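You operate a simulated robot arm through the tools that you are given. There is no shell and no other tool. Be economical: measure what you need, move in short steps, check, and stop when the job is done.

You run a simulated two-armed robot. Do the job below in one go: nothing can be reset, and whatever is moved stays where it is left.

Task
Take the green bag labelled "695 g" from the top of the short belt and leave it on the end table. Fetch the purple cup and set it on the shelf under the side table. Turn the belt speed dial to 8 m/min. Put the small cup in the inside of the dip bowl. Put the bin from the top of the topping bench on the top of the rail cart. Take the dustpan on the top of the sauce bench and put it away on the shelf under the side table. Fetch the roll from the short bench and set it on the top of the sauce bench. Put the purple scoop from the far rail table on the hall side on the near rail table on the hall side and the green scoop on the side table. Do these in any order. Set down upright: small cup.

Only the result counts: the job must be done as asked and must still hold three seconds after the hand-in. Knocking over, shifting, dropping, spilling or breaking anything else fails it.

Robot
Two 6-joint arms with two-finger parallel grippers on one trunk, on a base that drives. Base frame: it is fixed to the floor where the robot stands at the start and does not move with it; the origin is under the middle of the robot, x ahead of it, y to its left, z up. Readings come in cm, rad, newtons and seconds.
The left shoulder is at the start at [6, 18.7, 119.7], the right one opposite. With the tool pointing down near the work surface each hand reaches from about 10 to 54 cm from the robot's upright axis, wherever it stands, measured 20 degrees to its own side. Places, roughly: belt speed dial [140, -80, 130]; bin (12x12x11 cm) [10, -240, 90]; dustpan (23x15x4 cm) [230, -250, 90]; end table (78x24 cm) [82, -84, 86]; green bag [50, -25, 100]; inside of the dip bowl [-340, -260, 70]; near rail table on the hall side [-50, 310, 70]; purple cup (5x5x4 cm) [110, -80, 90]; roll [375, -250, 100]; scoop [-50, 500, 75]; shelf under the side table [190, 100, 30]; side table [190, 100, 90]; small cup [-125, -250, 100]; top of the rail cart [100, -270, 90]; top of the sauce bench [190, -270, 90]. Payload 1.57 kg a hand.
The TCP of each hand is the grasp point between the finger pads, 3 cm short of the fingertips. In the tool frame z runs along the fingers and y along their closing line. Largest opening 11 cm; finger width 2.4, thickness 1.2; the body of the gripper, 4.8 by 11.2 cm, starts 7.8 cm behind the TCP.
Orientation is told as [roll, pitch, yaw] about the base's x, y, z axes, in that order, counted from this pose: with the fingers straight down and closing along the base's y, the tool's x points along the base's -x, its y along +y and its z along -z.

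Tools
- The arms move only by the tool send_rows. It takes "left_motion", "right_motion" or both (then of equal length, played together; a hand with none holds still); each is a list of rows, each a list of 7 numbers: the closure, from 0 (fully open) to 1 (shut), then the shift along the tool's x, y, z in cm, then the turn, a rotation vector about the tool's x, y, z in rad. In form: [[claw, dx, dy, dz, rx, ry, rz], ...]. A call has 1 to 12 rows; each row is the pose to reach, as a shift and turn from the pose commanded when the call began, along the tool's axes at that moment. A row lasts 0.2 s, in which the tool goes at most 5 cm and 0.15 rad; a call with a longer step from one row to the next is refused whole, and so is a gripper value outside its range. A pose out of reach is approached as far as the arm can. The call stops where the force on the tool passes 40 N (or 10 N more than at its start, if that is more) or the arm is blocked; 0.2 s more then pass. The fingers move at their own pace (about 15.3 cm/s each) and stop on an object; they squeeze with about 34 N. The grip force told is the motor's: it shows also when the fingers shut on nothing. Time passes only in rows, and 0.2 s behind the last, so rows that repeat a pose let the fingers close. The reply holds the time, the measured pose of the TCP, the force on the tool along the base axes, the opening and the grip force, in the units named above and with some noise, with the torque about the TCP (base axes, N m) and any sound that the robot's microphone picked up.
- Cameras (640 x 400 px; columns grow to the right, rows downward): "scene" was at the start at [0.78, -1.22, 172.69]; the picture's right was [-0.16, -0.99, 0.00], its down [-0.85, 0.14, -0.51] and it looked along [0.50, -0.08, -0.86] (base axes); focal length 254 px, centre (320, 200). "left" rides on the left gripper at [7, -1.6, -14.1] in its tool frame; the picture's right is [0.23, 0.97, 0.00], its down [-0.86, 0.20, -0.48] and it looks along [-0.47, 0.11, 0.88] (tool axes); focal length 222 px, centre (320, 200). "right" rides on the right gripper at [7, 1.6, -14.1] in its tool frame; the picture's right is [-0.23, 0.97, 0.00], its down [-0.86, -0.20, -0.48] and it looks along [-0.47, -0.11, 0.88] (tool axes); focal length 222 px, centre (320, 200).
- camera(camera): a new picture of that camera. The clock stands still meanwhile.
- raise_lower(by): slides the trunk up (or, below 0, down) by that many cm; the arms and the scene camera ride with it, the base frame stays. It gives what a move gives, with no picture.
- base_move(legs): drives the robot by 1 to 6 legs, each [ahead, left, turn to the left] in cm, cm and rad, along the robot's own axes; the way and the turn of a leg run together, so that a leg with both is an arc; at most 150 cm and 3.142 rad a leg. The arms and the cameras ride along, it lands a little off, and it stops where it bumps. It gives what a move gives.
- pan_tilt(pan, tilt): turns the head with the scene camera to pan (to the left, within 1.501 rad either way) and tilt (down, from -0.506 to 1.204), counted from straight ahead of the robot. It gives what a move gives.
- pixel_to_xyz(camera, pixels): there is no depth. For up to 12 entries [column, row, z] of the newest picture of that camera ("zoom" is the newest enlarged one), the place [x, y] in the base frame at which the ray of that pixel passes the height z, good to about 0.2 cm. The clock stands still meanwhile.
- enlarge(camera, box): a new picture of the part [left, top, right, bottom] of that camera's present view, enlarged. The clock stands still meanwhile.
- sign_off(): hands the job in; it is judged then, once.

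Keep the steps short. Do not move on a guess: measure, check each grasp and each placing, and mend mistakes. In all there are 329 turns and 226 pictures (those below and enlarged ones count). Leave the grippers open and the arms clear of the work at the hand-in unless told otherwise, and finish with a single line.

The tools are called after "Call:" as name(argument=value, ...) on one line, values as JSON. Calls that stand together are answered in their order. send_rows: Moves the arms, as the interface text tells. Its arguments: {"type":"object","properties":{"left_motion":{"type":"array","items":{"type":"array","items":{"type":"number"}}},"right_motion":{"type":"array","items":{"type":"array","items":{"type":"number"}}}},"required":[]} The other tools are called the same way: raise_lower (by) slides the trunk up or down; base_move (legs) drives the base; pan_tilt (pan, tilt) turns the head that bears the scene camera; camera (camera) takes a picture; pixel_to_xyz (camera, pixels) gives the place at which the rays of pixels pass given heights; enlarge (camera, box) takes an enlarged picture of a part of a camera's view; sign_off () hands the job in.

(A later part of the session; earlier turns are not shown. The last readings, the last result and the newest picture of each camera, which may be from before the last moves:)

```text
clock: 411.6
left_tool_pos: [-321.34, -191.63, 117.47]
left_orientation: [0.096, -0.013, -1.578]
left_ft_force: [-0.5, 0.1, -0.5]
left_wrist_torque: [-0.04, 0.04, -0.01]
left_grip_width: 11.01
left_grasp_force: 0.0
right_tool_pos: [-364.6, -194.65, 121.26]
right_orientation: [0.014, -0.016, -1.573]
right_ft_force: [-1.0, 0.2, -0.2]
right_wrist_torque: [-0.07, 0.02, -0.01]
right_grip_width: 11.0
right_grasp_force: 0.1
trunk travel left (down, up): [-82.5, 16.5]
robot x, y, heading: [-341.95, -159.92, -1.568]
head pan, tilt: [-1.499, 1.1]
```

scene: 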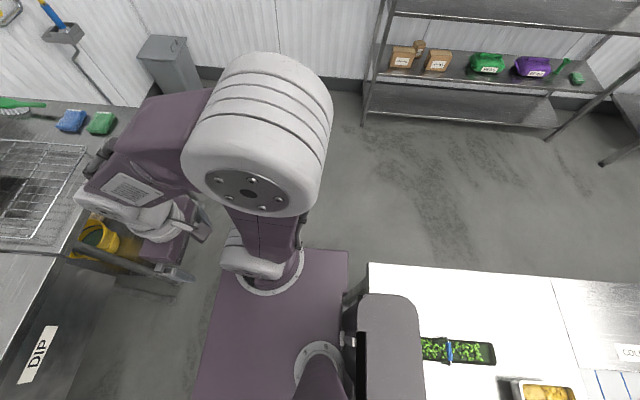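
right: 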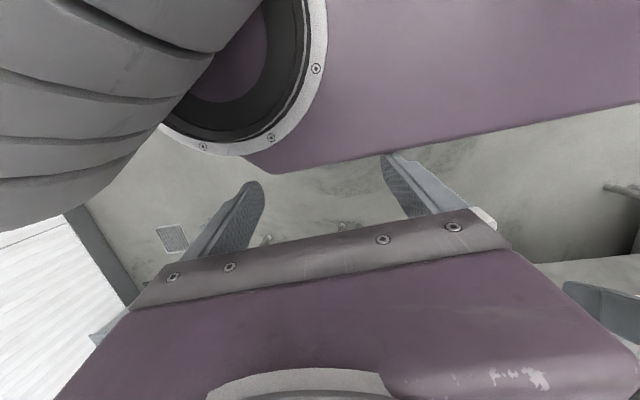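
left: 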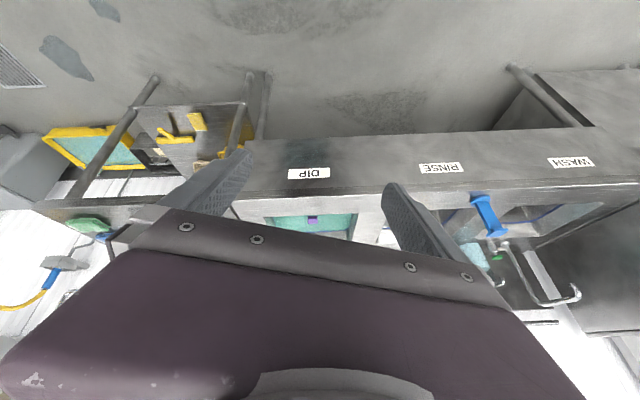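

Free and moving normally. I turn to face +x, drive to x≈-135, and then strafe up the aisle toward the hall, checking on the way.

Call:
base_move(legs=[[0, 0, 1.571], [150, 0, 0], [57, 0, 0]])

Call:
pan_tilt(pan=1.1, tilt=0.4)

Call:
camera(camera="scene")

```text
clock: 425.9
left_tool_pos: [-101.07, -136.86, 117.39]
left_orientation: [0.096, -0.009, 0.01]
left_ft_force: [0.4, 0.1, 0.1]
left_wrist_torque: [0.0, -0.03, 0.0]
left_grip_width: 10.98
left_grasp_force: 0.0
right_tool_pos: [-97.51, -180.02, 121.06]
right_orientation: [0.014, -0.013, 0.013]
right_ft_force: [0.0, -0.8, -0.5]
right_wrist_torque: [0.01, -0.04, -0.03]
right_grip_width: 11.01
right_grasp_force: 0.0
trunk travel left (down, up): [-82.5, 16.5]
robot x, y, heading: [-132.5, -157.96, 0.012]
head pan, tilt: [-1.499, 1.1]
```

```text
clock: 428.2
left_tool_pos: [-100.94, -136.92, 117.19]
left_orientation: [0.096, -0.011, 0.009]
left_ft_force: [0.1, -0.1, -0.4]
left_wrist_torque: [0.0, 0.02, 0.01]
left_grip_width: 10.98
left_grasp_force: 0.1
right_tool_pos: [-97.31, -180.02, 120.99]
right_orientation: [0.013, -0.009, 0.013]
right_ft_force: [0.3, -0.2, -0.2]
right_wrist_torque: [0.02, -0.01, -0.01]
right_grip_width: 11.0
right_grasp_force: 0.1
trunk travel left (down, up): [-82.5, 16.5]
robot x, y, heading: [-132.32, -158.19, 0.015]
head pan, tilt: [1.1, 0.4]
```

```text
35 pictures are left
```

scene: 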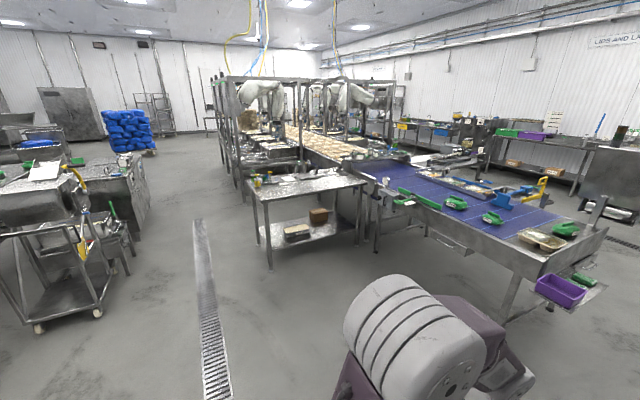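

The aisle is clear between x≈-220 and -79. I shift to x≈-150 and strafe left up to y≈310.

Call:
base_move(legs=[[-16, 0, -0.013], [0, 150, 0], [0, 150, 0], [0, 150, 0]])

Call:
pan_tilt(pan=0.5, tilt=0.5)

Call:
camera(camera="scene")

```text
clock: 450.7
left_tool_pos: [-110.85, 313.87, 117.37]
left_orientation: [0.095, -0.011, 0.021]
left_ft_force: [-0.4, 0.2, 0.2]
left_wrist_torque: [0.02, 0.02, 0.0]
left_grip_width: 11.0
left_grasp_force: 0.0
right_tool_pos: [-106.95, 270.84, 121.1]
right_orientation: [0.013, -0.009, 0.026]
right_ft_force: [0.3, 1.0, -0.6]
right_wrist_torque: [0.02, -0.03, -0.02]
right_grip_width: 10.99
right_grasp_force: 0.1
trunk travel left (down, up): [-82.5, 16.5]
robot x, y, heading: [-142.14, 292.59, 0.036]
head pan, tilt: [1.1, 0.4]
```

```text
clock: 451.7
left_tool_pos: [-111.01, 314.0, 117.33]
left_orientation: [0.095, -0.012, 0.021]
left_ft_force: [-0.4, 0.5, -0.3]
left_wrist_torque: [-0.02, -0.02, -0.03]
left_grip_width: 10.97
left_grasp_force: 0.1
right_tool_pos: [-106.89, 270.9, 121.07]
right_orientation: [0.012, -0.009, 0.025]
right_ft_force: [0.9, -0.5, 0.3]
right_wrist_torque: [-0.02, 0.01, -0.03]
right_grip_width: 10.98
right_grasp_force: 0.0
trunk travel left (down, up): [-82.5, 16.5]
robot x, y, heading: [-142.21, 292.14, 0.025]
head pan, tilt: [0.499, 0.499]
```

```text
34 pictures are left
```

scene: 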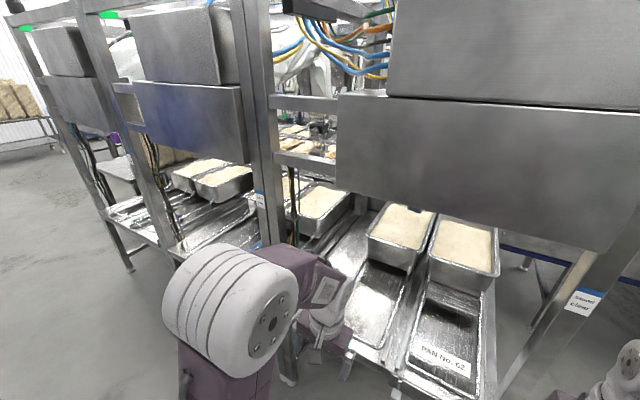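

This is the near rail table. I go on to the far one (y≈490).

Call:
base_move(legs=[[-5, 0, -0.026], [0, 100, 0], [0, 95, 0]])

Call:
pan_tilt(pan=0.0, tilt=0.65)

Call:
camera(camera="scene")

```text
clock: 462.0
left_tool_pos: [-118.25, 510.11, 117.39]
left_orientation: [0.098, -0.007, 0.017]
left_ft_force: [-0.5, 0.0, 0.3]
left_wrist_torque: [-0.01, 0.02, -0.02]
left_grip_width: 11.0
left_grasp_force: 0.0
right_tool_pos: [-114.36, 467.03, 121.01]
right_orientation: [0.014, -0.01, 0.022]
right_ft_force: [0.5, -0.1, -0.5]
right_wrist_torque: [0.0, 0.0, 0.01]
right_grip_width: 10.99
right_grasp_force: 0.0
trunk travel left (down, up): [-82.5, 16.5]
robot x, y, heading: [-149.4, 488.85, 0.029]
head pan, tilt: [0.499, 0.499]
```

```text
clock: 463.0
left_tool_pos: [-118.2, 510.14, 117.36]
left_orientation: [0.096, -0.008, 0.016]
left_ft_force: [-0.5, 0.4, 0.0]
left_wrist_torque: [0.01, -0.02, -0.01]
left_grip_width: 10.98
left_grasp_force: 0.1
right_tool_pos: [-114.36, 467.15, 121.02]
right_orientation: [0.011, -0.011, 0.019]
right_ft_force: [-0.2, -0.9, 0.2]
right_wrist_torque: [0.02, 0.0, -0.03]
right_grip_width: 11.0
right_grasp_force: 0.1
trunk travel left (down, up): [-82.5, 16.5]
robot x, y, heading: [-149.7, 488.9, 0.024]
head pan, tilt: [0.0, 0.649]
```

```text
33 pictures are left
```

scene: 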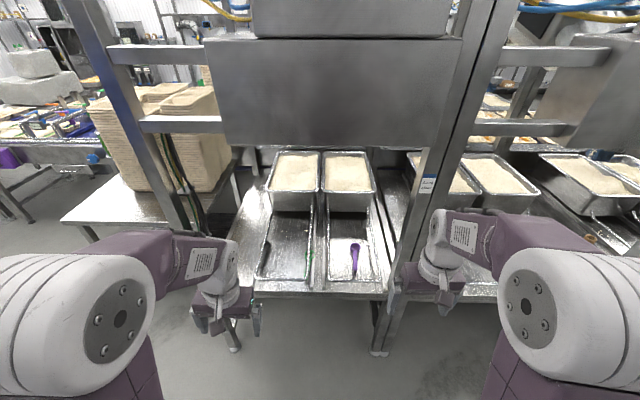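

Call:
enlarge(camera="scene", box=[230, 190, 400, 310])

Call:
pixel_to_xyz(camera="scene", pixels=[[354, 260, 72], [308, 262, 72], [310, 285, 72], [360, 292, 72], [230, 288, 72], [385, 290, 72]])

```text
3.33 times, centred on (315, 250) of scene
```

zoom: 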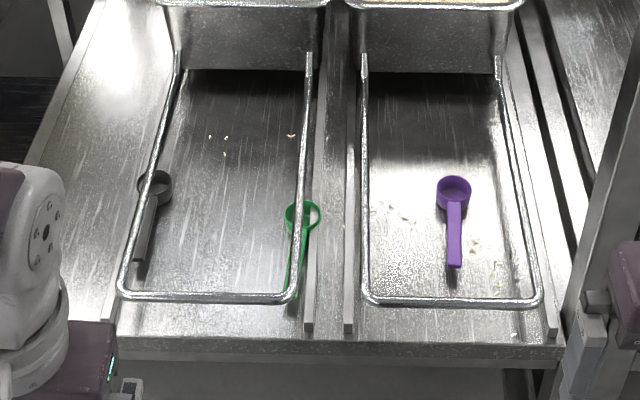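

```text
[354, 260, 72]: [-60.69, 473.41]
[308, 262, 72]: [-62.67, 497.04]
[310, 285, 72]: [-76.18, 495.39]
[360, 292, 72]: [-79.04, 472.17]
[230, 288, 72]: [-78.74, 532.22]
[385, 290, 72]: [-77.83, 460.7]
```

Three scoops: grey, green (handle under the wire rail at (300,250 zoom)) and purple. I lower the trunk 20 cm, square up and drive 36 cm nearer, then view from both hands.

Call:
raise_lower(by=-20)

Call:
base_move(legs=[[0, 2, -0.026], [34, 0, 0]])

Call:
camera(camera="right")

Call:
camera(camera="scene")

```text
clock: 465.1
left_tool_pos: [-118.22, 510.18, 97.23]
left_orientation: [0.097, -0.01, 0.016]
left_ft_force: [-0.1, 1.7, -0.2]
left_wrist_torque: [0.0, 0.0, -0.04]
left_grip_width: 10.98
left_grasp_force: 0.1
right_tool_pos: [-114.46, 467.0, 100.98]
right_orientation: [0.012, -0.01, 0.02]
right_ft_force: [0.7, -0.7, -0.3]
right_wrist_torque: [0.01, 0.02, 0.02]
right_grip_width: 11.02
right_grasp_force: 0.1
trunk travel left (down, up): [-62.5, 36.5]
robot x, y, heading: [-149.51, 488.94, 0.026]
head pan, tilt: [0.0, 0.649]
```

```text
clock: 467.8
left_tool_pos: [-83.64, 511.31, 97.27]
left_orientation: [0.096, -0.012, -0.01]
left_ft_force: [-0.7, -0.1, -0.5]
left_wrist_torque: [-0.02, -0.01, -0.01]
left_grip_width: 10.98
left_grasp_force: 0.0
right_tool_pos: [-81.02, 467.96, 100.99]
right_orientation: [0.013, -0.011, -0.006]
right_ft_force: [-0.2, 0.8, 0.3]
right_wrist_torque: [0.01, -0.01, -0.03]
right_grip_width: 10.99
right_grasp_force: 0.0
trunk travel left (down, up): [-62.5, 36.5]
robot x, y, heading: [-115.65, 490.83, 0.001]
head pan, tilt: [0.0, 0.649]
```

```text
31 pictures are left
```

right: 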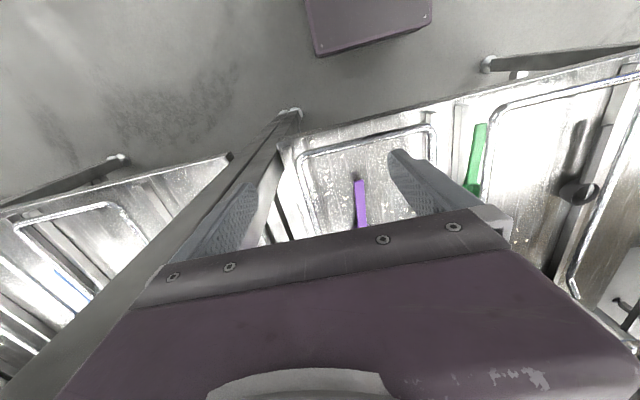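

```text
30 pictures are left
```

scene: 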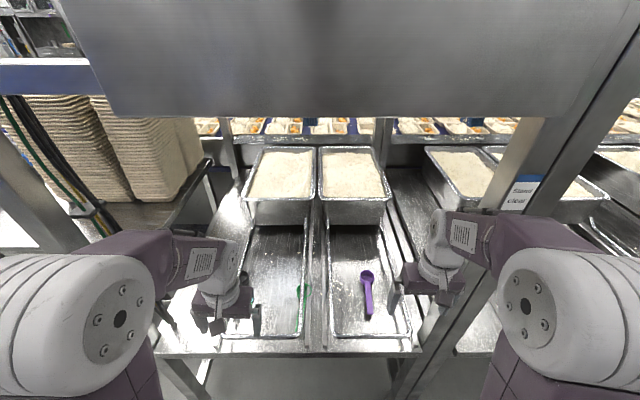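

I triangulate the purple handle: right view tip (359,181), mid (362,205); scene tip (371,314), cup (367,277); green: right view (478,150), scene (304,295).

Call:
pixel_to_xyz(camera="right", pixels=[[359, 181, 70], [359, 181, 72], [359, 181, 74], [362, 220, 72], [481, 125, 72], [472, 190, 72]])

Call:
pixel_to_xyz(camera="scene", pixels=[[371, 316, 70], [371, 316, 72], [371, 316, 74], [369, 292, 72], [300, 306, 72], [305, 290, 72], [330, 338, 73], [411, 338, 73]])

Call:
enlarge(camera="scene", box=[210, 250, 420, 350])

```text
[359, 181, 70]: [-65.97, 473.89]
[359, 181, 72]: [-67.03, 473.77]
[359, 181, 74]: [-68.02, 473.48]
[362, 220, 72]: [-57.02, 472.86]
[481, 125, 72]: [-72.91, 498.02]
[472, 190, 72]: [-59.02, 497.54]
```

```text
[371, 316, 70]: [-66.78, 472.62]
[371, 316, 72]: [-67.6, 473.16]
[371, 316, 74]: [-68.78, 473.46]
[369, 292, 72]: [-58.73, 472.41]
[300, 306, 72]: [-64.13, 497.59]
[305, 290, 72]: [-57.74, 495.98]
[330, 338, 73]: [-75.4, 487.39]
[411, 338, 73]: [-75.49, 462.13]
```

```text
3.05 times, centred on (315, 300) of scene
```

zoom: 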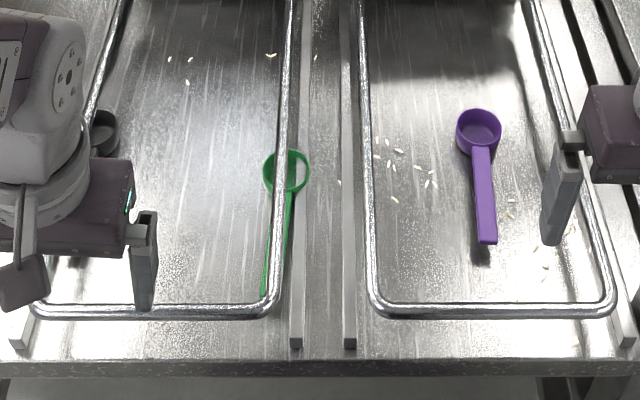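

Purple handle: tip (-67.2,473.4), z≈72, running along x. I move the right hand over (-62,473.2) and lower to z 80, then check.

Call:
send_rows(right_motion=[[0.2, -3, 2.5, 0, 0, 0, 0], [0.4, -7, 5.2, 0, 0, 0, 0], [0.6, -11, 5.2, 0, 0, 0, 0], [0.6, -15, 5.2, 0, 0, 0, 0], [0.6, -19, 5.2, 2, 0, 0, 0], [0.6, -19, 5.2, 7, 0, 0, 0], [0.6, -19, 5.2, 12, 0, 0, 0], [0.6, -19, 5.2, 17, 0, 0, 0], [0.6, -19, 5.2, 21, 0, 0, 0]])

Call:
enlarge(camera="right", box=[200, 80, 440, 230])

```text
clock: 469.8
left_tool_pos: [-83.54, 511.25, 97.33]
left_orientation: [0.096, -0.008, -0.009]
left_ft_force: [0.3, -0.6, -0.1]
left_wrist_torque: [-0.02, 0.0, 0.03]
left_grip_width: 11.01
left_grasp_force: 0.0
right_tool_pos: [-61.74, 473.63, 80.24]
right_orientation: [0.012, -0.01, -0.004]
right_ft_force: [0.1, 0.0, 0.6]
right_wrist_torque: [-0.03, -0.03, -0.03]
right_grip_width: 4.39
right_grasp_force: 0.0
trunk travel left (down, up): [-62.5, 36.5]
robot x, y, heading: [-115.37, 490.71, -0.002]
head pan, tilt: [0.0, 0.649]
```

```text
2.67 times, centred on (320, 155) of right
```

zoom: 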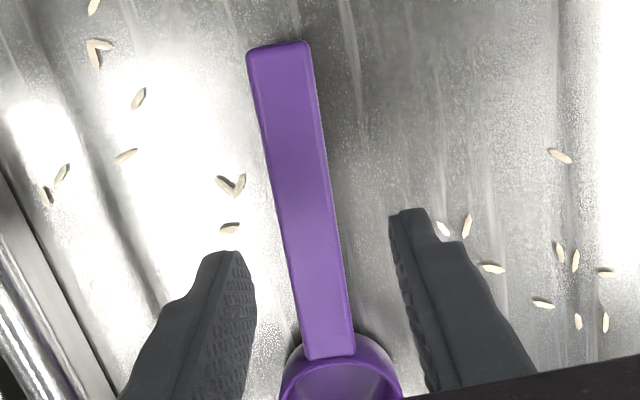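

The handle lies between the fingers. I lower in small rows and close.

Call:
send_rows(right_motion=[[0.6, 0, 0, 2, 0, 0, 0], [0.6, 0, 0, 4, 0, 0, 0], [0.6, 0, 0, 5, 0, 0, 0], [0.6, 0, 0, 5.8, 0, 0, 0], [0.6, 0, 0, 6.4, 0, 0, 0]])

Call:
send_rows(right_motion=[[0.8, 0, 0, 0, 0, 0, 0], [1, 0, 0, 0, 0, 0, 0], [1, 0, 0, 0, 0, 0, 0]])

Call:
enlarge(camera="right", box=[200, 80, 440, 230])

```text
clock: 471.0
left_tool_pos: [-83.66, 511.14, 97.31]
left_orientation: [0.097, -0.007, -0.011]
left_ft_force: [0.3, 0.0, -0.4]
left_wrist_torque: [0.01, -0.01, 0.0]
left_grip_width: 10.98
left_grasp_force: 0.0
right_tool_pos: [-61.52, 473.48, 73.79]
right_orientation: [0.011, -0.011, -0.007]
right_ft_force: [-0.4, -0.5, -0.3]
right_wrist_torque: [0.0, -0.02, -0.02]
right_grip_width: 4.39
right_grasp_force: 0.1
trunk travel left (down, up): [-62.5, 36.5]
robot x, y, heading: [-115.47, 490.82, -0.003]
head pan, tilt: [0.0, 0.649]
```

```text
clock: 471.8
left_tool_pos: [-83.64, 511.28, 97.27]
left_orientation: [0.096, -0.01, -0.011]
left_ft_force: [-0.7, 0.1, 0.1]
left_wrist_torque: [-0.02, 0.02, 0.0]
left_grip_width: 11.01
left_grasp_force: 0.0
right_tool_pos: [-61.57, 473.42, 73.94]
right_orientation: [0.013, -0.011, -0.005]
right_ft_force: [-0.4, -1.0, -0.5]
right_wrist_torque: [-0.01, 0.05, 0.01]
right_grip_width: 2.07
right_grasp_force: 34.2
trunk travel left (down, up): [-62.5, 36.5]
robot x, y, heading: [-115.47, 490.89, -0.002]
head pan, tilt: [0.0, 0.649]
```

```text
2.67 times, centred on (320, 155) of right
```

zoom: 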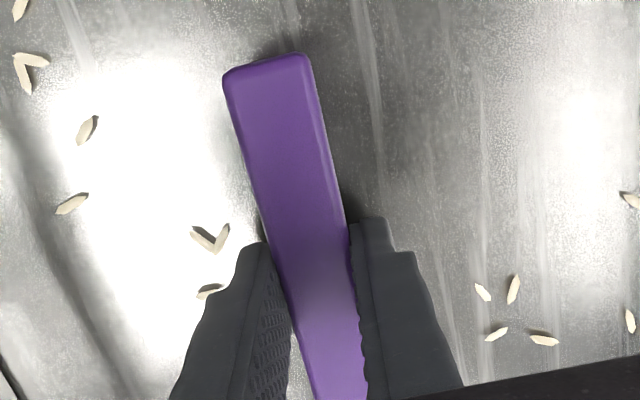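

Gripped (2.07 cm). I lift it 20 cm, draw it back, and bring the left hand (levelled) toward the green scoop for a close look.

Call:
send_rows(left_motion=[[0, -1, -1, 0, 0.03, 0, 0], [0, -3, -2, 0, 0.06, 0, 0], [0, -6, -4, 0, 0.096, 0, 0], [0, -9, -6, 0, 0.096, 0, 0], [0, -10, -7, 0, 0.096, 0, 0], [0, -10, -7, 0, 0.096, 0, 0]], right_motion=[[1, 0, 0, -2, 0, 0, 0], [1, 0, 0, -6, 0, 0, 0], [1, 0, 0, -11, 0, 0, 0], [1, 0, 0, -16, 0, 0, 0], [1, 3, 0, -20, 0, 0, 0], [1, 7, 0, -22, 0, 0, 0]])

Call:
camera(camera="left")

```text
clock: 473.2
left_tool_pos: [-73.83, 504.01, 96.76]
left_orientation: [0.0, -0.012, -0.01]
left_ft_force: [0.7, -0.4, -0.5]
left_wrist_torque: [0.02, -0.06, -0.01]
left_grip_width: 11.0
left_grasp_force: 0.1
right_tool_pos: [-69.03, 473.24, 96.0]
right_orientation: [0.012, -0.011, -0.004]
right_ft_force: [-0.7, -0.1, -0.1]
right_wrist_torque: [-0.03, 0.01, 0.01]
right_grip_width: 2.09
right_grasp_force: 34.5
trunk travel left (down, up): [-62.5, 36.5]
robot x, y, heading: [-115.44, 490.45, -0.004]
head pan, tilt: [0.0, 0.649]
```

```text
26 pictures are left
```

left: 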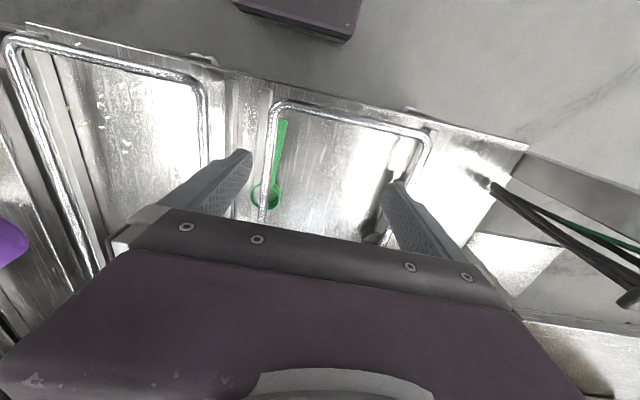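

From above, the green handle lies just inside the wire. I project handle, wire and cup.

Call:
pixel_to_xyz(camera="left", pixels=[[283, 124, 72], [277, 165, 72], [280, 145, 72], [272, 140, 78], [268, 165, 78], [272, 140, 74], [265, 196, 73], [277, 110, 76]])

Call:
enlarge(camera="left", box=[230, 95, 326, 215])

```text
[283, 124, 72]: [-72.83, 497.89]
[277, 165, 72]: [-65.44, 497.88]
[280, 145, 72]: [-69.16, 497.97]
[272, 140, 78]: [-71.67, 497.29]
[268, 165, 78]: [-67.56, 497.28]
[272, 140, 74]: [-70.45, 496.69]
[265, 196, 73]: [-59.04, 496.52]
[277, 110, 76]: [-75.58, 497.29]
```

```text
3.33 times, centred on (278, 155) of left
```

zoom: 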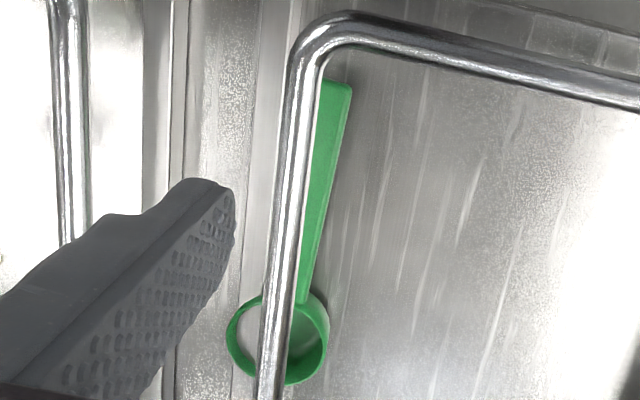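

The wire runs just above the scoop's middle. I will nudge the cup out from under it: closed left fingertips placed at y≈491.5 between the wires, pushing +y. First move over and lower to z 79, pulling the right hand back.

Call:
send_rows(left_motion=[[0.5, -3, -3, 0, 0, 0, 0], [1, -6, -6, 0, 0, 0, 0], [1, -9, -9, 0, 0, 0, 0], [1, -12, -11, 0, 0, 0, 0], [1, -15, -12.5, 0, 0, 0, 0], [1, -15, -12.5, 4, 0, 0, 0], [1, -15, -12.5, 8, 0, 0, 0], [1, -15, -12.5, 12, 0, 0, 0], [1, -15, -12.5, 16, 0, 0, 0], [1, -15, -12.5, 17.5, 0, 0, 0]], right_motion=[[1, 3, -1, 0, 0, 0, 0], [1, 6, -2, 0, 0, 0, 0], [1, 9, -3, 0, 0, 0, 0], [1, 12, -3, 0, 0, 0, 0], [1, 12, -3, 0, 0, 0, 0], [1, 12, -3, 0, 0, 0, 0], [1, 12, -3, 0, 0, 0, 0], [1, 12, -3, 0, 0, 0, 0], [1, 12, -3, 0, 0, 0, 0], [1, 12, -3, 0, 0, 0, 0]])

Call:
enlarge(camera="left", box=[200, 80, 440, 230])

```text
clock: 475.4
left_tool_pos: [-58.61, 491.59, 79.32]
left_orientation: [0.001, -0.011, -0.01]
left_ft_force: [-0.1, 0.0, -0.4]
left_wrist_torque: [0.01, 0.0, 0.03]
left_grip_width: 0.0
left_grasp_force: 21.5
left hand out of reach, approached as far as the arm can: row 5
right_tool_pos: [-80.82, 470.49, 95.69]
right_orientation: [0.012, -0.011, -0.005]
right_ft_force: [1.2, -0.8, -0.5]
right_wrist_torque: [0.02, 0.05, -0.01]
right_grip_width: 2.12
right_grasp_force: 33.8
trunk travel left (down, up): [-62.5, 36.5]
robot x, y, heading: [-115.57, 491.06, 0.003]
head pan, tilt: [0.0, 0.649]
```

```text
2.67 times, centred on (320, 155) of left
```

zoom: 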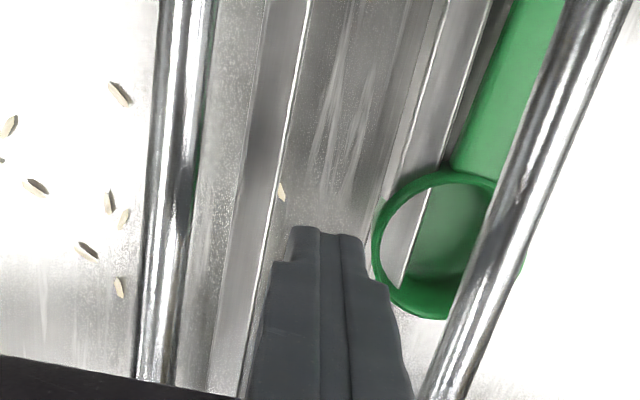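

From here: the cup's left wall is at y≈493.6 and there's room for a finger inside the cup left of the wire. New plan: pinch that wall, lift slightly, drag 3 cm away from the wire, then lift. I align (y +2.05) with a 1.6 cm opening and lower.

Call:
send_rows(left_motion=[[0.86, 0, 0, 0, 0, 0, 0], [0.86, 0, 1, 0, 0, 0, 0], [0.86, -0.2, 2.05, 0, 0, 0, 0], [0.86, -0.2, 2.05, 1, 0, 0, 0], [0.86, -0.2, 2.05, 2, 0, 0, 0]])

Call:
enlarge(camera="left", box=[240, 100, 400, 200])

```text
clock: 476.6
left_tool_pos: [-58.47, 493.71, 77.26]
left_orientation: [-0.001, -0.009, -0.011]
left_ft_force: [0.6, -0.2, 0.8]
left_wrist_torque: [0.02, 0.0, 0.01]
left_grip_width: 1.52
left_grasp_force: 0.1
right_tool_pos: [-80.9, 470.47, 95.68]
right_orientation: [0.011, -0.01, -0.005]
right_ft_force: [0.7, -1.0, -0.3]
right_wrist_torque: [-0.02, 0.02, 0.01]
right_grip_width: 2.08
right_grasp_force: 33.6
trunk travel left (down, up): [-62.5, 36.5]
robot x, y, heading: [-115.56, 490.53, 0.002]
head pan, tilt: [0.0, 0.649]
```

```text
4.00 times, centred on (320, 150) of left
```

zoom: 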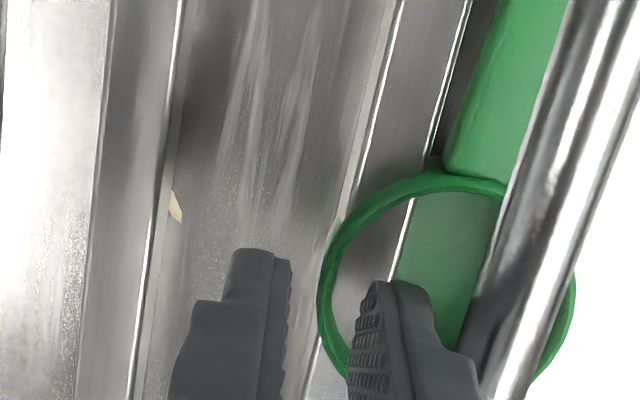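

The wall lies between the fingers. I lower 2.5 cm with force watch and close.

Call:
send_rows(left_motion=[[0.86, 0, 0.1, 0.7, 0, 0, 0], [0.86, 0, 0.1, 1.3, 0, 0, 0], [0.86, 0, 0.1, 1.9, 0, 0, 0], [0.86, 0, 0.1, 2.4, 0, 0, 0]])

Call:
send_rows(left_motion=[[1, 0, 0, 0, 0, 0, 0], [1, 0, 0, 0, 0, 0, 0], [1, 0, 0, 0, 0, 0, 0], [1, 0, 0, -0.5, 0, 0, 0], [1, 0, 0, -1, 0, 0, 0]])

Call:
enlarge(camera="left", box=[240, 80, 400, 200])

```text
clock: 477.5
left_tool_pos: [-58.1, 493.5, 76.04]
left_orientation: [-0.004, -0.026, -0.008]
left_ft_force: [-9.0, 0.7, 27.5]
left_wrist_torque: [0.38, 0.61, 0.11]
left_grip_width: 1.57
left_grasp_force: 0.4
right_tool_pos: [-81.1, 470.49, 95.76]
right_orientation: [0.011, -0.012, -0.005]
right_ft_force: [0.2, -0.8, -0.9]
right_wrist_torque: [-0.01, 0.09, 0.01]
right_grip_width: 2.09
right_grasp_force: 34.0
trunk travel left (down, up): [-62.5, 36.5]
robot x, y, heading: [-115.33, 490.38, -0.001]
head pan, tilt: [0.0, 0.649]
stopped in row 4 (left hand): the force on the tool passed its limit at 45 N (the readings are from after the stop); the commanded pose is now the measured one
```

```text
clock: 478.7
left_tool_pos: [-58.4, 493.68, 76.46]
left_orientation: [0.0, -0.014, -0.011]
left_ft_force: [-0.4, 1.0, 0.6]
left_wrist_torque: [-0.01, 0.0, 0.01]
left_grip_width: 0.0
left_grasp_force: 21.2
right_tool_pos: [-80.87, 470.51, 95.62]
right_orientation: [0.01, -0.011, -0.007]
right_ft_force: [-0.2, 0.2, -0.1]
right_wrist_torque: [0.01, 0.06, -0.02]
right_grip_width: 2.09
right_grasp_force: 34.3
trunk travel left (down, up): [-62.5, 36.5]
robot x, y, heading: [-115.25, 490.68, 0.001]
head pan, tilt: [0.0, 0.649]
```

```text
3.33 times, centred on (320, 140) of left
```

zoom: 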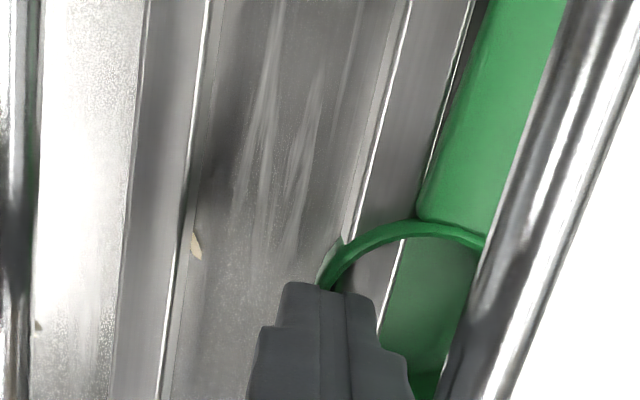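

The fingers closed to 0 — maybe on a thin wall, maybe above it. I test by dragging 1 cm toward -y and looking.

Call:
send_rows(left_motion=[[1, 0, -0.5, 0, 0, 0, 0], [1, 0, -1, 0, 0, 0, 0], [1, 0, -1.5, 0, 0, 0, 0]])

Call:
enlarge(camera="left", box=[240, 80, 400, 200])

```text
clock: 479.5
left_tool_pos: [-58.23, 492.64, 76.6]
left_orientation: [-0.002, -0.02, -0.012]
left_ft_force: [-0.1, 0.5, -0.1]
left_wrist_torque: [0.0, -0.01, 0.0]
left_grip_width: 0.0
left_grasp_force: 21.7
left hand out of reach, approached as far as the arm can: row 3
right_tool_pos: [-80.83, 470.43, 95.74]
right_orientation: [0.013, -0.011, -0.004]
right_ft_force: [-0.4, -0.1, -1.1]
right_wrist_torque: [0.05, 0.02, -0.01]
right_grip_width: 2.09
right_grasp_force: 33.4
trunk travel left (down, up): [-62.5, 36.5]
robot x, y, heading: [-115.04, 490.87, -0.0]
head pan, tilt: [0.0, 0.649]
```

```text
3.33 times, centred on (320, 140) of left
```

zoom: 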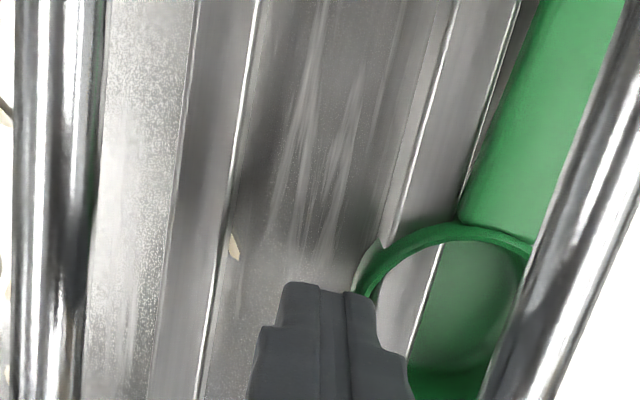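

Not gripped. The handle's tip end sticks out a little inside the wire loop; I'll press on it with closed fingertips and drag it +y by friction. I lift, move over (-71,499.4) and look.

Call:
send_rows(left_motion=[[1, 1, 0, -3, 0, 0, 0], [1, 3, 0, -7, 0, 0.01, 0], [1, 6, 3, -9, 0, 0.02, 0], [1, 10, 6, -9, 0, 0.02, 0], [1, 12.8, 6.8, -9, 0, 0.02, 0], [1, 12.8, 6.8, -5, 0, 0.02, 0], [1, 12.8, 6.8, -1.5, 0, 0.02, 0]])

Call:
enlarge(camera="left", box=[240, 80, 400, 200])

```text
clock: 481.1
left_tool_pos: [-71.14, 499.67, 77.77]
left_orientation: [-0.002, 0.001, -0.011]
left_ft_force: [0.4, 0.5, -0.4]
left_wrist_torque: [0.02, 0.0, 0.01]
left_grip_width: 0.02
left_grasp_force: 21.2
right_tool_pos: [-80.69, 470.48, 95.59]
right_orientation: [0.012, -0.009, -0.006]
right_ft_force: [0.9, 0.0, -1.5]
right_wrist_torque: [0.04, 0.05, 0.02]
right_grip_width: 2.08
right_grasp_force: 34.1
trunk travel left (down, up): [-62.5, 36.5]
robot x, y, heading: [-115.46, 491.06, 0.001]
head pan, tilt: [0.0, 0.649]
```

```text
3.33 times, centred on (320, 140) of left
```

zoom: 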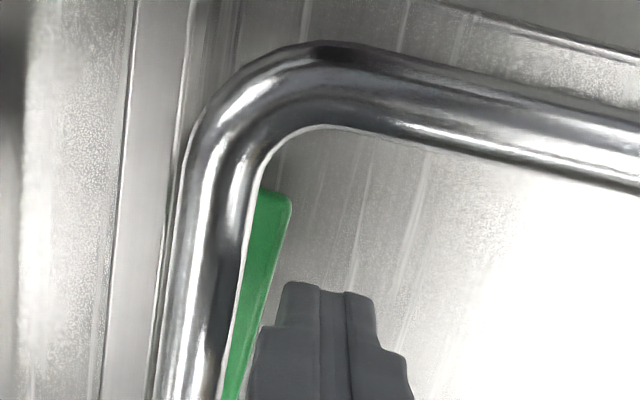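

The handle's tip shows at (275,200). I shift 2 cm toward me and 0.9 cm toward the wire, then press down softly.

Call:
send_rows(left_motion=[[1, 1, -0.4, 0, 0, 0, 0], [1, 2, -0.9, 0, 0, 0, 0], [1, 2, -0.9, 0.8, 0, 0, 0], [1, 2, -0.9, 1.2, 0, 0, 0], [1, 2, -0.9, 1.6, 0, 0, 0], [1, 2, -0.9, 2, 0, 0, 0]])

```text
clock: 482.5
left_tool_pos: [-73.12, 498.73, 75.86]
left_orientation: [-0.002, 0.0, -0.011]
left_ft_force: [-0.9, -0.3, 0.1]
left_wrist_torque: [0.0, -0.01, -0.01]
left_grip_width: 0.0
left_grasp_force: 21.6
right_tool_pos: [-80.86, 470.37, 95.64]
right_orientation: [0.011, -0.009, -0.005]
right_ft_force: [-0.2, -0.9, 0.2]
right_wrist_torque: [-0.02, 0.03, -0.01]
right_grip_width: 2.08
right_grasp_force: 34.4
trunk travel left (down, up): [-62.5, 36.5]
robot x, y, heading: [-115.5, 490.8, -0.001]
head pan, tilt: [0.0, 0.649]
```

Not in contact yet (tips z 72.9). I lower by 0.3 cm rows.

Call:
send_rows(left_motion=[[1, 0, 0, 0.3, 0, 0, 0], [1, 0, 0, 0.6, 0, 0, 0], [1, 0, 0, 0.9, 0, 0, 0], [1, 0, 0, 1.2, 0, 0, 0]])

Call:
enlarge(camera="left", box=[240, 80, 400, 200])

```text
clock: 483.5
left_tool_pos: [-73.07, 498.6, 74.56]
left_orientation: [-0.002, 0.001, -0.011]
left_ft_force: [0.3, -0.2, -0.2]
left_wrist_torque: [-0.05, 0.02, -0.02]
left_grip_width: 0.0
left_grasp_force: 21.8
right_tool_pos: [-80.72, 470.36, 95.59]
right_orientation: [0.012, -0.009, -0.005]
right_ft_force: [0.4, -0.1, -1.1]
right_wrist_torque: [0.0, 0.04, 0.03]
right_grip_width: 2.1
right_grasp_force: 34.0
trunk travel left (down, up): [-62.5, 36.5]
robot x, y, heading: [-115.26, 490.69, -0.002]
head pan, tilt: [0.0, 0.649]
```

```text
3.33 times, centred on (320, 140) of left
```

zoom: 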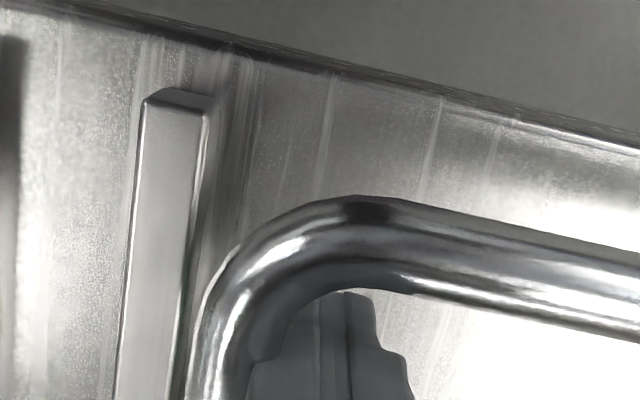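

The finger is in the corner over the handle's end. I keep lowering gently.

Call:
send_rows(left_motion=[[1, -0.5, 0, 0.2, 0, 0, 0], [1, -0.8, 0, 0.5, 0, 0, 0], [1, -0.8, 0, 0.8, 0, 0, 0], [1, -0.8, 0, 1.1, 0, 0, 0], [1, -0.8, 0, 1.4, 0, 0, 0], [1, -0.8, 0, 1.7, 0, 0, 0], [1, -0.8, 0, 2, 0, 0, 0]])

```text
clock: 484.4
left_tool_pos: [-72.29, 498.56, 74.22]
left_orientation: [-0.001, -0.009, -0.011]
left_ft_force: [-9.5, 1.4, 31.9]
left_wrist_torque: [-0.08, -0.1, -0.03]
left_grip_width: 0.01
left_grasp_force: 21.5
right_tool_pos: [-81.08, 470.36, 95.84]
right_orientation: [0.015, -0.014, -0.007]
right_ft_force: [0.3, 0.1, -0.6]
right_wrist_torque: [0.01, 0.05, -0.02]
right_grip_width: 2.09
right_grasp_force: 34.3
trunk travel left (down, up): [-62.5, 36.5]
robot x, y, heading: [-115.57, 490.77, -0.003]
head pan, tilt: [0.0, 0.649]
stopped in row 4 (left hand): the force on the tool passed its limit at 45 N (the readings are from after the stop); the commanded pose is now the measured one
```

Contact under the tip. Keeping pressure, I drag 4 cm in +y.

Call:
send_rows(left_motion=[[1, 0, 0.4, -0.05, 0, 0, 0], [1, 0, 0.9, -0.05, 0, 0, 0], [1, 0, 1.4, -0.05, 0, 0, 0], [1, 0, 2, -0.05, 0, 0, 0], [1, 0, 2.6, -0.05, 0, 0, 0], [1, 0, 3.3, -0.05, 0, 0, 0], [1, 0, 4, -0.05, 0, 0, 0], [1, 0, 4, -2, 0, 0, 0], [1, 0, 4, -6, 0, 0, 0]])

Call:
camera(camera="left")

```text
clock: 486.4
left_tool_pos: [-72.11, 502.61, 79.97]
left_orientation: [-0.002, -0.005, -0.012]
left_ft_force: [-0.2, 0.5, 0.3]
left_wrist_torque: [0.02, 0.02, -0.04]
left_grip_width: 0.0
left_grasp_force: 21.6
right_tool_pos: [-81.07, 470.42, 95.81]
right_orientation: [0.014, -0.011, -0.004]
right_ft_force: [-0.1, 0.0, -0.3]
right_wrist_torque: [0.01, 0.02, 0.02]
right_grip_width: 2.1
right_grasp_force: 34.2
trunk travel left (down, up): [-62.5, 36.5]
robot x, y, heading: [-115.88, 490.59, -0.002]
head pan, tilt: [0.0, 0.649]
```

```text
18 pictures are left
```

left: 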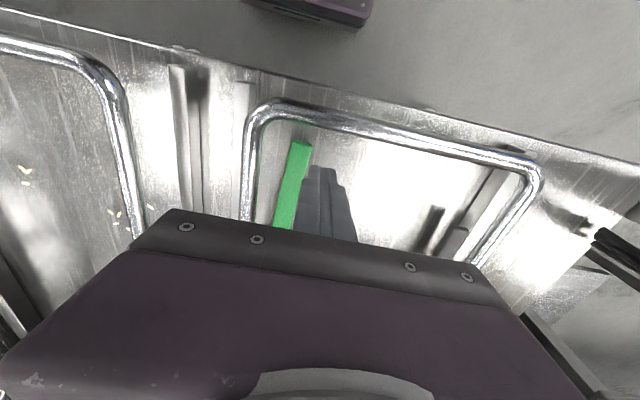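

The handle now lies inside the loop, clear of the wire. I measure it.

Call:
pixel_to_xyz(camera="left", pixels=[[300, 148, 72], [285, 222, 72], [292, 185, 72], [248, 180, 78], [285, 185, 72], [299, 185, 72]])

```text
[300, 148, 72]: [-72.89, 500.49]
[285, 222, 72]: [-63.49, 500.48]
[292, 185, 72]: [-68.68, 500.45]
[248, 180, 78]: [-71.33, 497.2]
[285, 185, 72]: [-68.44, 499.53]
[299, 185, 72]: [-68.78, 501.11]
```

Handle: y 499.5-501.3, wire edge at 497.9. I open to 2.4 cm, centre on (-68,500.55) and lower to the handle, then close.

Call:
send_rows(left_motion=[[0.78, -1, 0, -2, 0, 0, 0], [0.78, -4.1, -1, -2, 0, 0, 0], [0.78, -4.1, -2.05, -2, 0, 0, 0], [0.78, -4.1, -2.05, 1, 0, 0, 0], [0.78, -4.1, -2.05, 4, 0, 0, 0], [0.78, -4.1, -2.05, 5.6, 0, 0, 0], [0.78, -4.1, -2.05, 6.3, 0, 0, 0], [0.78, -4.1, -2.05, 6.7, 0, 0, 0]])

Call:
enlarge(camera="left", box=[220, 80, 420, 205])

```text
clock: 487.9
left_tool_pos: [-67.59, 500.42, 75.09]
left_orientation: [-0.002, -0.01, -0.013]
left_ft_force: [-4.9, -0.6, 16.3]
left_wrist_torque: [-0.24, 0.01, -0.09]
left_grip_width: 2.46
left_grasp_force: 0.7
right_tool_pos: [-81.07, 470.42, 95.73]
right_orientation: [0.015, -0.013, -0.005]
right_ft_force: [0.2, -0.2, -0.3]
right_wrist_torque: [-0.02, 0.02, 0.04]
right_grip_width: 2.07
right_grasp_force: 34.0
trunk travel left (down, up): [-62.5, 36.5]
robot x, y, heading: [-115.83, 490.63, -0.002]
head pan, tilt: [0.0, 0.649]
stopped in row 7 (left hand): the force on the tool passed its limit at 51 N (the readings are from after the stop); the commanded pose is now the measured one
```

```text
3.20 times, centred on (320, 142) of left
```

zoom: 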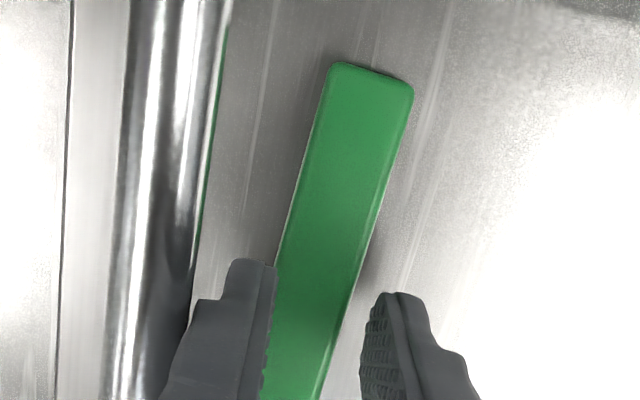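

The left finger just rides on the handle's edge. I rise, shift 0.15 cm and open slightly more, then lower again.

Call:
send_rows(left_motion=[[0.78, 0, 0, -1.2, 0, 0.01, 0], [0.755, 0, -0.15, -1.2, 0, 0.01, 0], [0.755, 0, -0.15, 0, 0, 0.01, 0], [0.755, 0, -0.15, 0.6, 0, 0.01, 0], [0.755, 0, -0.15, 1.1, 0, 0.01, 0], [0.755, 0, -0.15, 1.5, 0, 0.01, 0]])

```text
clock: 489.2
left_tool_pos: [-67.6, 500.41, 73.38]
left_orientation: [-0.004, 0.002, -0.012]
left_ft_force: [0.2, 0.1, 0.4]
left_wrist_torque: [-0.01, 0.01, 0.01]
left_grip_width: 2.71
left_grasp_force: 0.1
right_tool_pos: [-80.76, 470.41, 95.71]
right_orientation: [0.011, -0.012, -0.005]
right_ft_force: [0.8, 0.9, -1.2]
right_wrist_torque: [-0.02, 0.03, -0.02]
right_grip_width: 2.09
right_grasp_force: 33.9
trunk travel left (down, up): [-62.5, 36.5]
robot x, y, heading: [-115.7, 490.67, -0.001]
head pan, tilt: [0.0, 0.649]
```

It went down freely to z 73.4. I close, lift 0.8 cm, drag 3.5 cm clear of the wire, and lift.

Call:
send_rows(left_motion=[[0.9, 0, 0, 0.2, 0, 0, 0], [1, 0, 0, 0.2, 0, 0, 0], [1, 0, 0, 0.2, 0, 0, 0]])

Call:
send_rows(left_motion=[[1, 0, 0, -0.8, 0, 0, 0], [1, 0, 1, -1, 0, 0, 0], [1, 0, 2.5, -1, 0, 0, 0], [1, 0, 4, -1, 0, 0, 0], [1, 0, 4, -3, 0, 0, 0], [1, 0, 4, -7, 0, 0, 0], [1, 0, 4, -12, 0, 0, 0], [1, 0, 4, -17, 0, 0, 0], [1, 3, 4, -20, 0, 0, 0], [1, 7, 4, -20, 0, 0, 0], [1, 11, 4, -20, 0, 0, 0], [1, 15, 4, -20, 0, 0, 0]])

Call:
camera(camera="left")

```text
clock: 490.1
left_tool_pos: [-67.61, 500.41, 73.28]
left_orientation: [-0.004, -0.002, -0.011]
left_ft_force: [-1.0, 1.9, 11.8]
left_wrist_torque: [0.05, -0.87, 0.2]
left_grip_width: 2.09
left_grasp_force: 34.0
right_tool_pos: [-80.95, 470.39, 95.71]
right_orientation: [0.014, -0.012, -0.005]
right_ft_force: [0.1, -0.5, -0.1]
right_wrist_torque: [0.01, 0.02, 0.0]
right_grip_width: 2.04
right_grasp_force: 33.7
trunk travel left (down, up): [-62.5, 36.5]
robot x, y, heading: [-115.31, 490.69, 0.002]
head pan, tilt: [0.0, 0.649]
```

```text
clock: 492.6
left_tool_pos: [-82.65, 504.69, 93.48]
left_orientation: [-0.003, 0.0, -0.012]
left_ft_force: [-0.2, 0.3, -0.4]
left_wrist_torque: [0.03, 0.0, 0.03]
left_grip_width: 2.1
left_grasp_force: 33.9
right_tool_pos: [-80.92, 470.43, 95.7]
right_orientation: [0.013, -0.013, -0.006]
right_ft_force: [-0.5, 0.2, 0.1]
right_wrist_torque: [-0.02, 0.01, 0.0]
right_grip_width: 2.09
right_grasp_force: 33.8
trunk travel left (down, up): [-62.5, 36.5]
robot x, y, heading: [-115.57, 490.82, -0.004]
head pan, tilt: [0.0, 0.649]
```

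```text
16 pictures are left
```

left: 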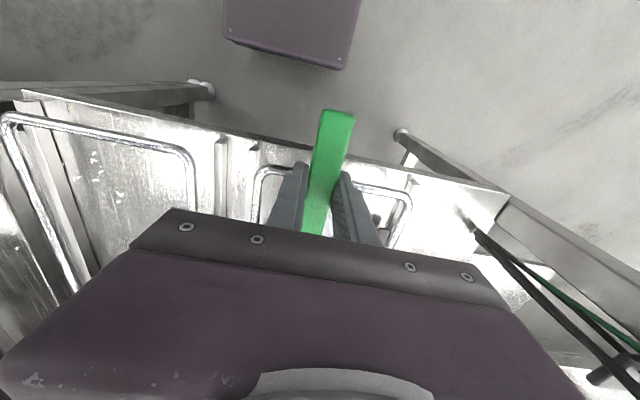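

Green scoop held. I back off and slide to the near rail table (y≈315).

Call:
base_move(legs=[[-34, 0, 0], [0, -100, 0], [0, -76, 0]])

Call:
camera(camera="scene")

```text
clock: 503.4
left_tool_pos: [-117.34, 329.85, 93.26]
left_orientation: [-0.004, 0.003, -0.011]
left_ft_force: [0.3, 0.9, -0.5]
left_wrist_torque: [-0.03, 0.03, -0.02]
left_grip_width: 2.12
left_grasp_force: 34.1
right_tool_pos: [-115.77, 295.65, 95.7]
right_orientation: [0.012, -0.011, -0.006]
right_ft_force: [0.5, 0.5, 0.5]
right_wrist_torque: [0.01, 0.08, -0.04]
right_grip_width: 2.1
right_grasp_force: 34.3
trunk travel left (down, up): [-62.5, 36.5]
robot x, y, heading: [-150.43, 316.11, -0.005]
head pan, tilt: [0.0, 0.649]
```

```text
15 pictures are left
```

scene: 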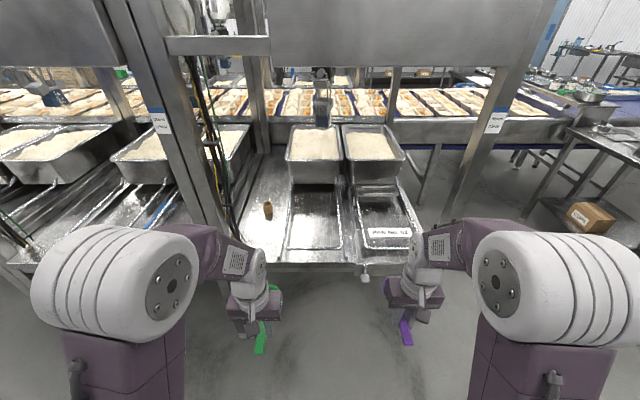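

Call:
pixel_to_xyz(camera="scene", pixels=[[315, 218, 71], [290, 246, 75], [341, 246, 75], [315, 195, 71], [268, 215, 71], [400, 268, 71]])

Call:
enlarge(camera="scene", box=[240, 170, 420, 290])

```text
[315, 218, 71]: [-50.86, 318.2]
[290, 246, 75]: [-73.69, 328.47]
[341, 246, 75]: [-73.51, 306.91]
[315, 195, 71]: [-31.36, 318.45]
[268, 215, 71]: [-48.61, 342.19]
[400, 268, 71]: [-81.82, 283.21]
```

```text
3.33 times, centred on (330, 230) of scene
```

zoom: 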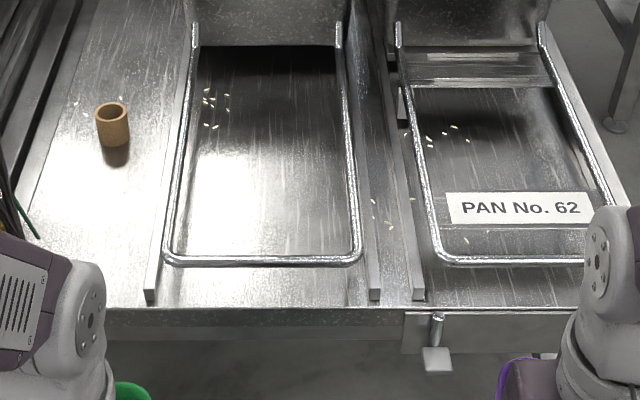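

The left loop (y 307-328, x from -74 back) is free. I shift left 10, move the right hand inward 12.5 cm, and drive 36 cm in.

Call:
base_move(legs=[[0, 10, 0.005]])

Call:
send_rows(right_motion=[[1, 0, 4, 0, 0, 0, 0], [1, 0, 8, 0, 0, 0, 0], [1, 0, 12.5, 0, 0, 0, 0]])

Call:
base_move(legs=[[36, 0, 0]])

Call:
send_rows(right_motion=[[1, -4, 0, 0, 0, 0, 0], [1, -8, 0, 0, 0, 0, 0], [1, -12, 0, 0, 0, 0, 0], [1, -16, 0, 0, 0, 0, 0], [1, -18.5, 0, 0, 0, 0, 0], [1, -18.5, 0, 4, 0, 0, 0], [1, -18.5, 0, 8, 0, 0, 0], [1, -18.5, 0, 12, 0, 0, 0]])

Call:
camera(camera="right")

```text
clock: 504.5
left_tool_pos: [-117.35, 340.1, 93.23]
left_orientation: [-0.002, 0.002, -0.005]
left_ft_force: [-0.6, -0.2, -0.4]
left_wrist_torque: [-0.02, 0.03, 0.01]
left_grip_width: 2.11
left_grasp_force: 33.5
right_tool_pos: [-115.62, 305.87, 95.56]
right_orientation: [0.012, -0.011, 0.002]
right_ft_force: [0.5, -0.4, -0.6]
right_wrist_torque: [0.02, 0.05, 0.01]
right_grip_width: 2.1
right_grasp_force: 34.0
trunk travel left (down, up): [-62.5, 36.5]
robot x, y, heading: [-150.37, 325.8, 0.005]
head pan, tilt: [0.0, 0.649]
```

```text
clock: 505.3
left_tool_pos: [-117.37, 340.26, 93.24]
left_orientation: [-0.006, 0.001, -0.004]
left_ft_force: [0.1, -0.4, -0.3]
left_wrist_torque: [-0.01, 0.01, 0.0]
left_grip_width: 2.09
left_grasp_force: 34.0
right_tool_pos: [-115.62, 318.53, 95.7]
right_orientation: [0.009, -0.01, -0.001]
right_ft_force: [0.6, 0.3, -0.3]
right_wrist_torque: [0.02, 0.02, 0.04]
right_grip_width: 2.1
right_grasp_force: 34.3
trunk travel left (down, up): [-62.5, 36.5]
robot x, y, heading: [-150.15, 326.07, 0.009]
head pan, tilt: [0.0, 0.649]
```

```text
clock: 507.6
left_tool_pos: [-80.7, 340.34, 93.21]
left_orientation: [-0.004, 0.002, -0.001]
left_ft_force: [0.6, 0.2, -1.0]
left_wrist_torque: [-0.01, 0.09, 0.0]
left_grip_width: 2.11
left_grasp_force: 33.8
right_tool_pos: [-78.76, 318.72, 95.74]
right_orientation: [0.012, -0.012, 0.005]
right_ft_force: [0.5, -0.4, -1.2]
right_wrist_torque: [-0.01, 0.07, -0.03]
right_grip_width: 2.07
right_grasp_force: 33.4
trunk travel left (down, up): [-62.5, 36.5]
robot x, y, heading: [-113.65, 326.09, 0.005]
head pan, tilt: [0.0, 0.649]
```

```text
clock: 509.4
left_tool_pos: [-80.6, 340.46, 93.37]
left_orientation: [-0.003, 0.002, -0.002]
left_ft_force: [1.4, -0.7, -0.2]
left_wrist_torque: [0.03, 0.02, 0.01]
left_grip_width: 2.08
left_grasp_force: 34.0
right_tool_pos: [-60.18, 319.0, 83.79]
right_orientation: [0.012, -0.01, 0.006]
right_ft_force: [0.0, 0.4, -0.4]
right_wrist_torque: [-0.01, 0.05, 0.03]
right_grip_width: 2.11
right_grasp_force: 33.9
trunk travel left (down, up): [-62.5, 36.5]
robot x, y, heading: [-113.43, 326.1, 0.008]
head pan, tilt: [0.0, 0.649]
```

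```text
13 pictures are left
```

right: 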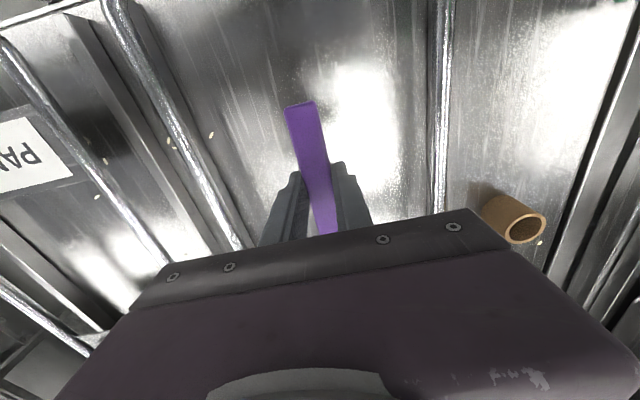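

Inside the loop, clear. I lower until contact and release.

Call:
send_rows(right_motion=[[1, 0, 0, 4, 0, 0, 0], [1, 0, 0, 7.5, 0, 0, 0], [1, 0, 0, 8.5, 0, 0, 0], [1, 0, 0, 9, 0, 0, 0], [1, 0, 0, 9.5, 0, 0, 0], [1, 0, 0, 10, 0, 0, 0], [1, 0, 0, 10.5, 0, 0, 0], [1, 0, 0, 11, 0, 0, 0], [1, 0, 0, 11.5, 0, 0, 0]])

```text
clock: 511.6
left_tool_pos: [-81.19, 340.47, 93.4]
left_orientation: [-0.003, -0.002, -0.005]
left_ft_force: [-0.7, 0.9, -0.2]
left_wrist_torque: [0.0, 0.06, 0.02]
left_grip_width: 2.11
left_grasp_force: 34.1
right_tool_pos: [-60.22, 319.25, 73.04]
right_orientation: [0.012, -0.018, 0.007]
right_ft_force: [-12.6, -3.0, 27.6]
right_wrist_torque: [-0.54, 0.74, -0.14]
right_grip_width: 2.08
right_grasp_force: 34.4
trunk travel left (down, up): [-62.5, 36.5]
robot x, y, heading: [-113.87, 326.13, 0.007]
head pan, tilt: [0.0, 0.649]
stopped in row 9 (right hand): the force on the tool passed its limit at 44 N (the readings are from after the stop); the commanded pose is now the measured one
```

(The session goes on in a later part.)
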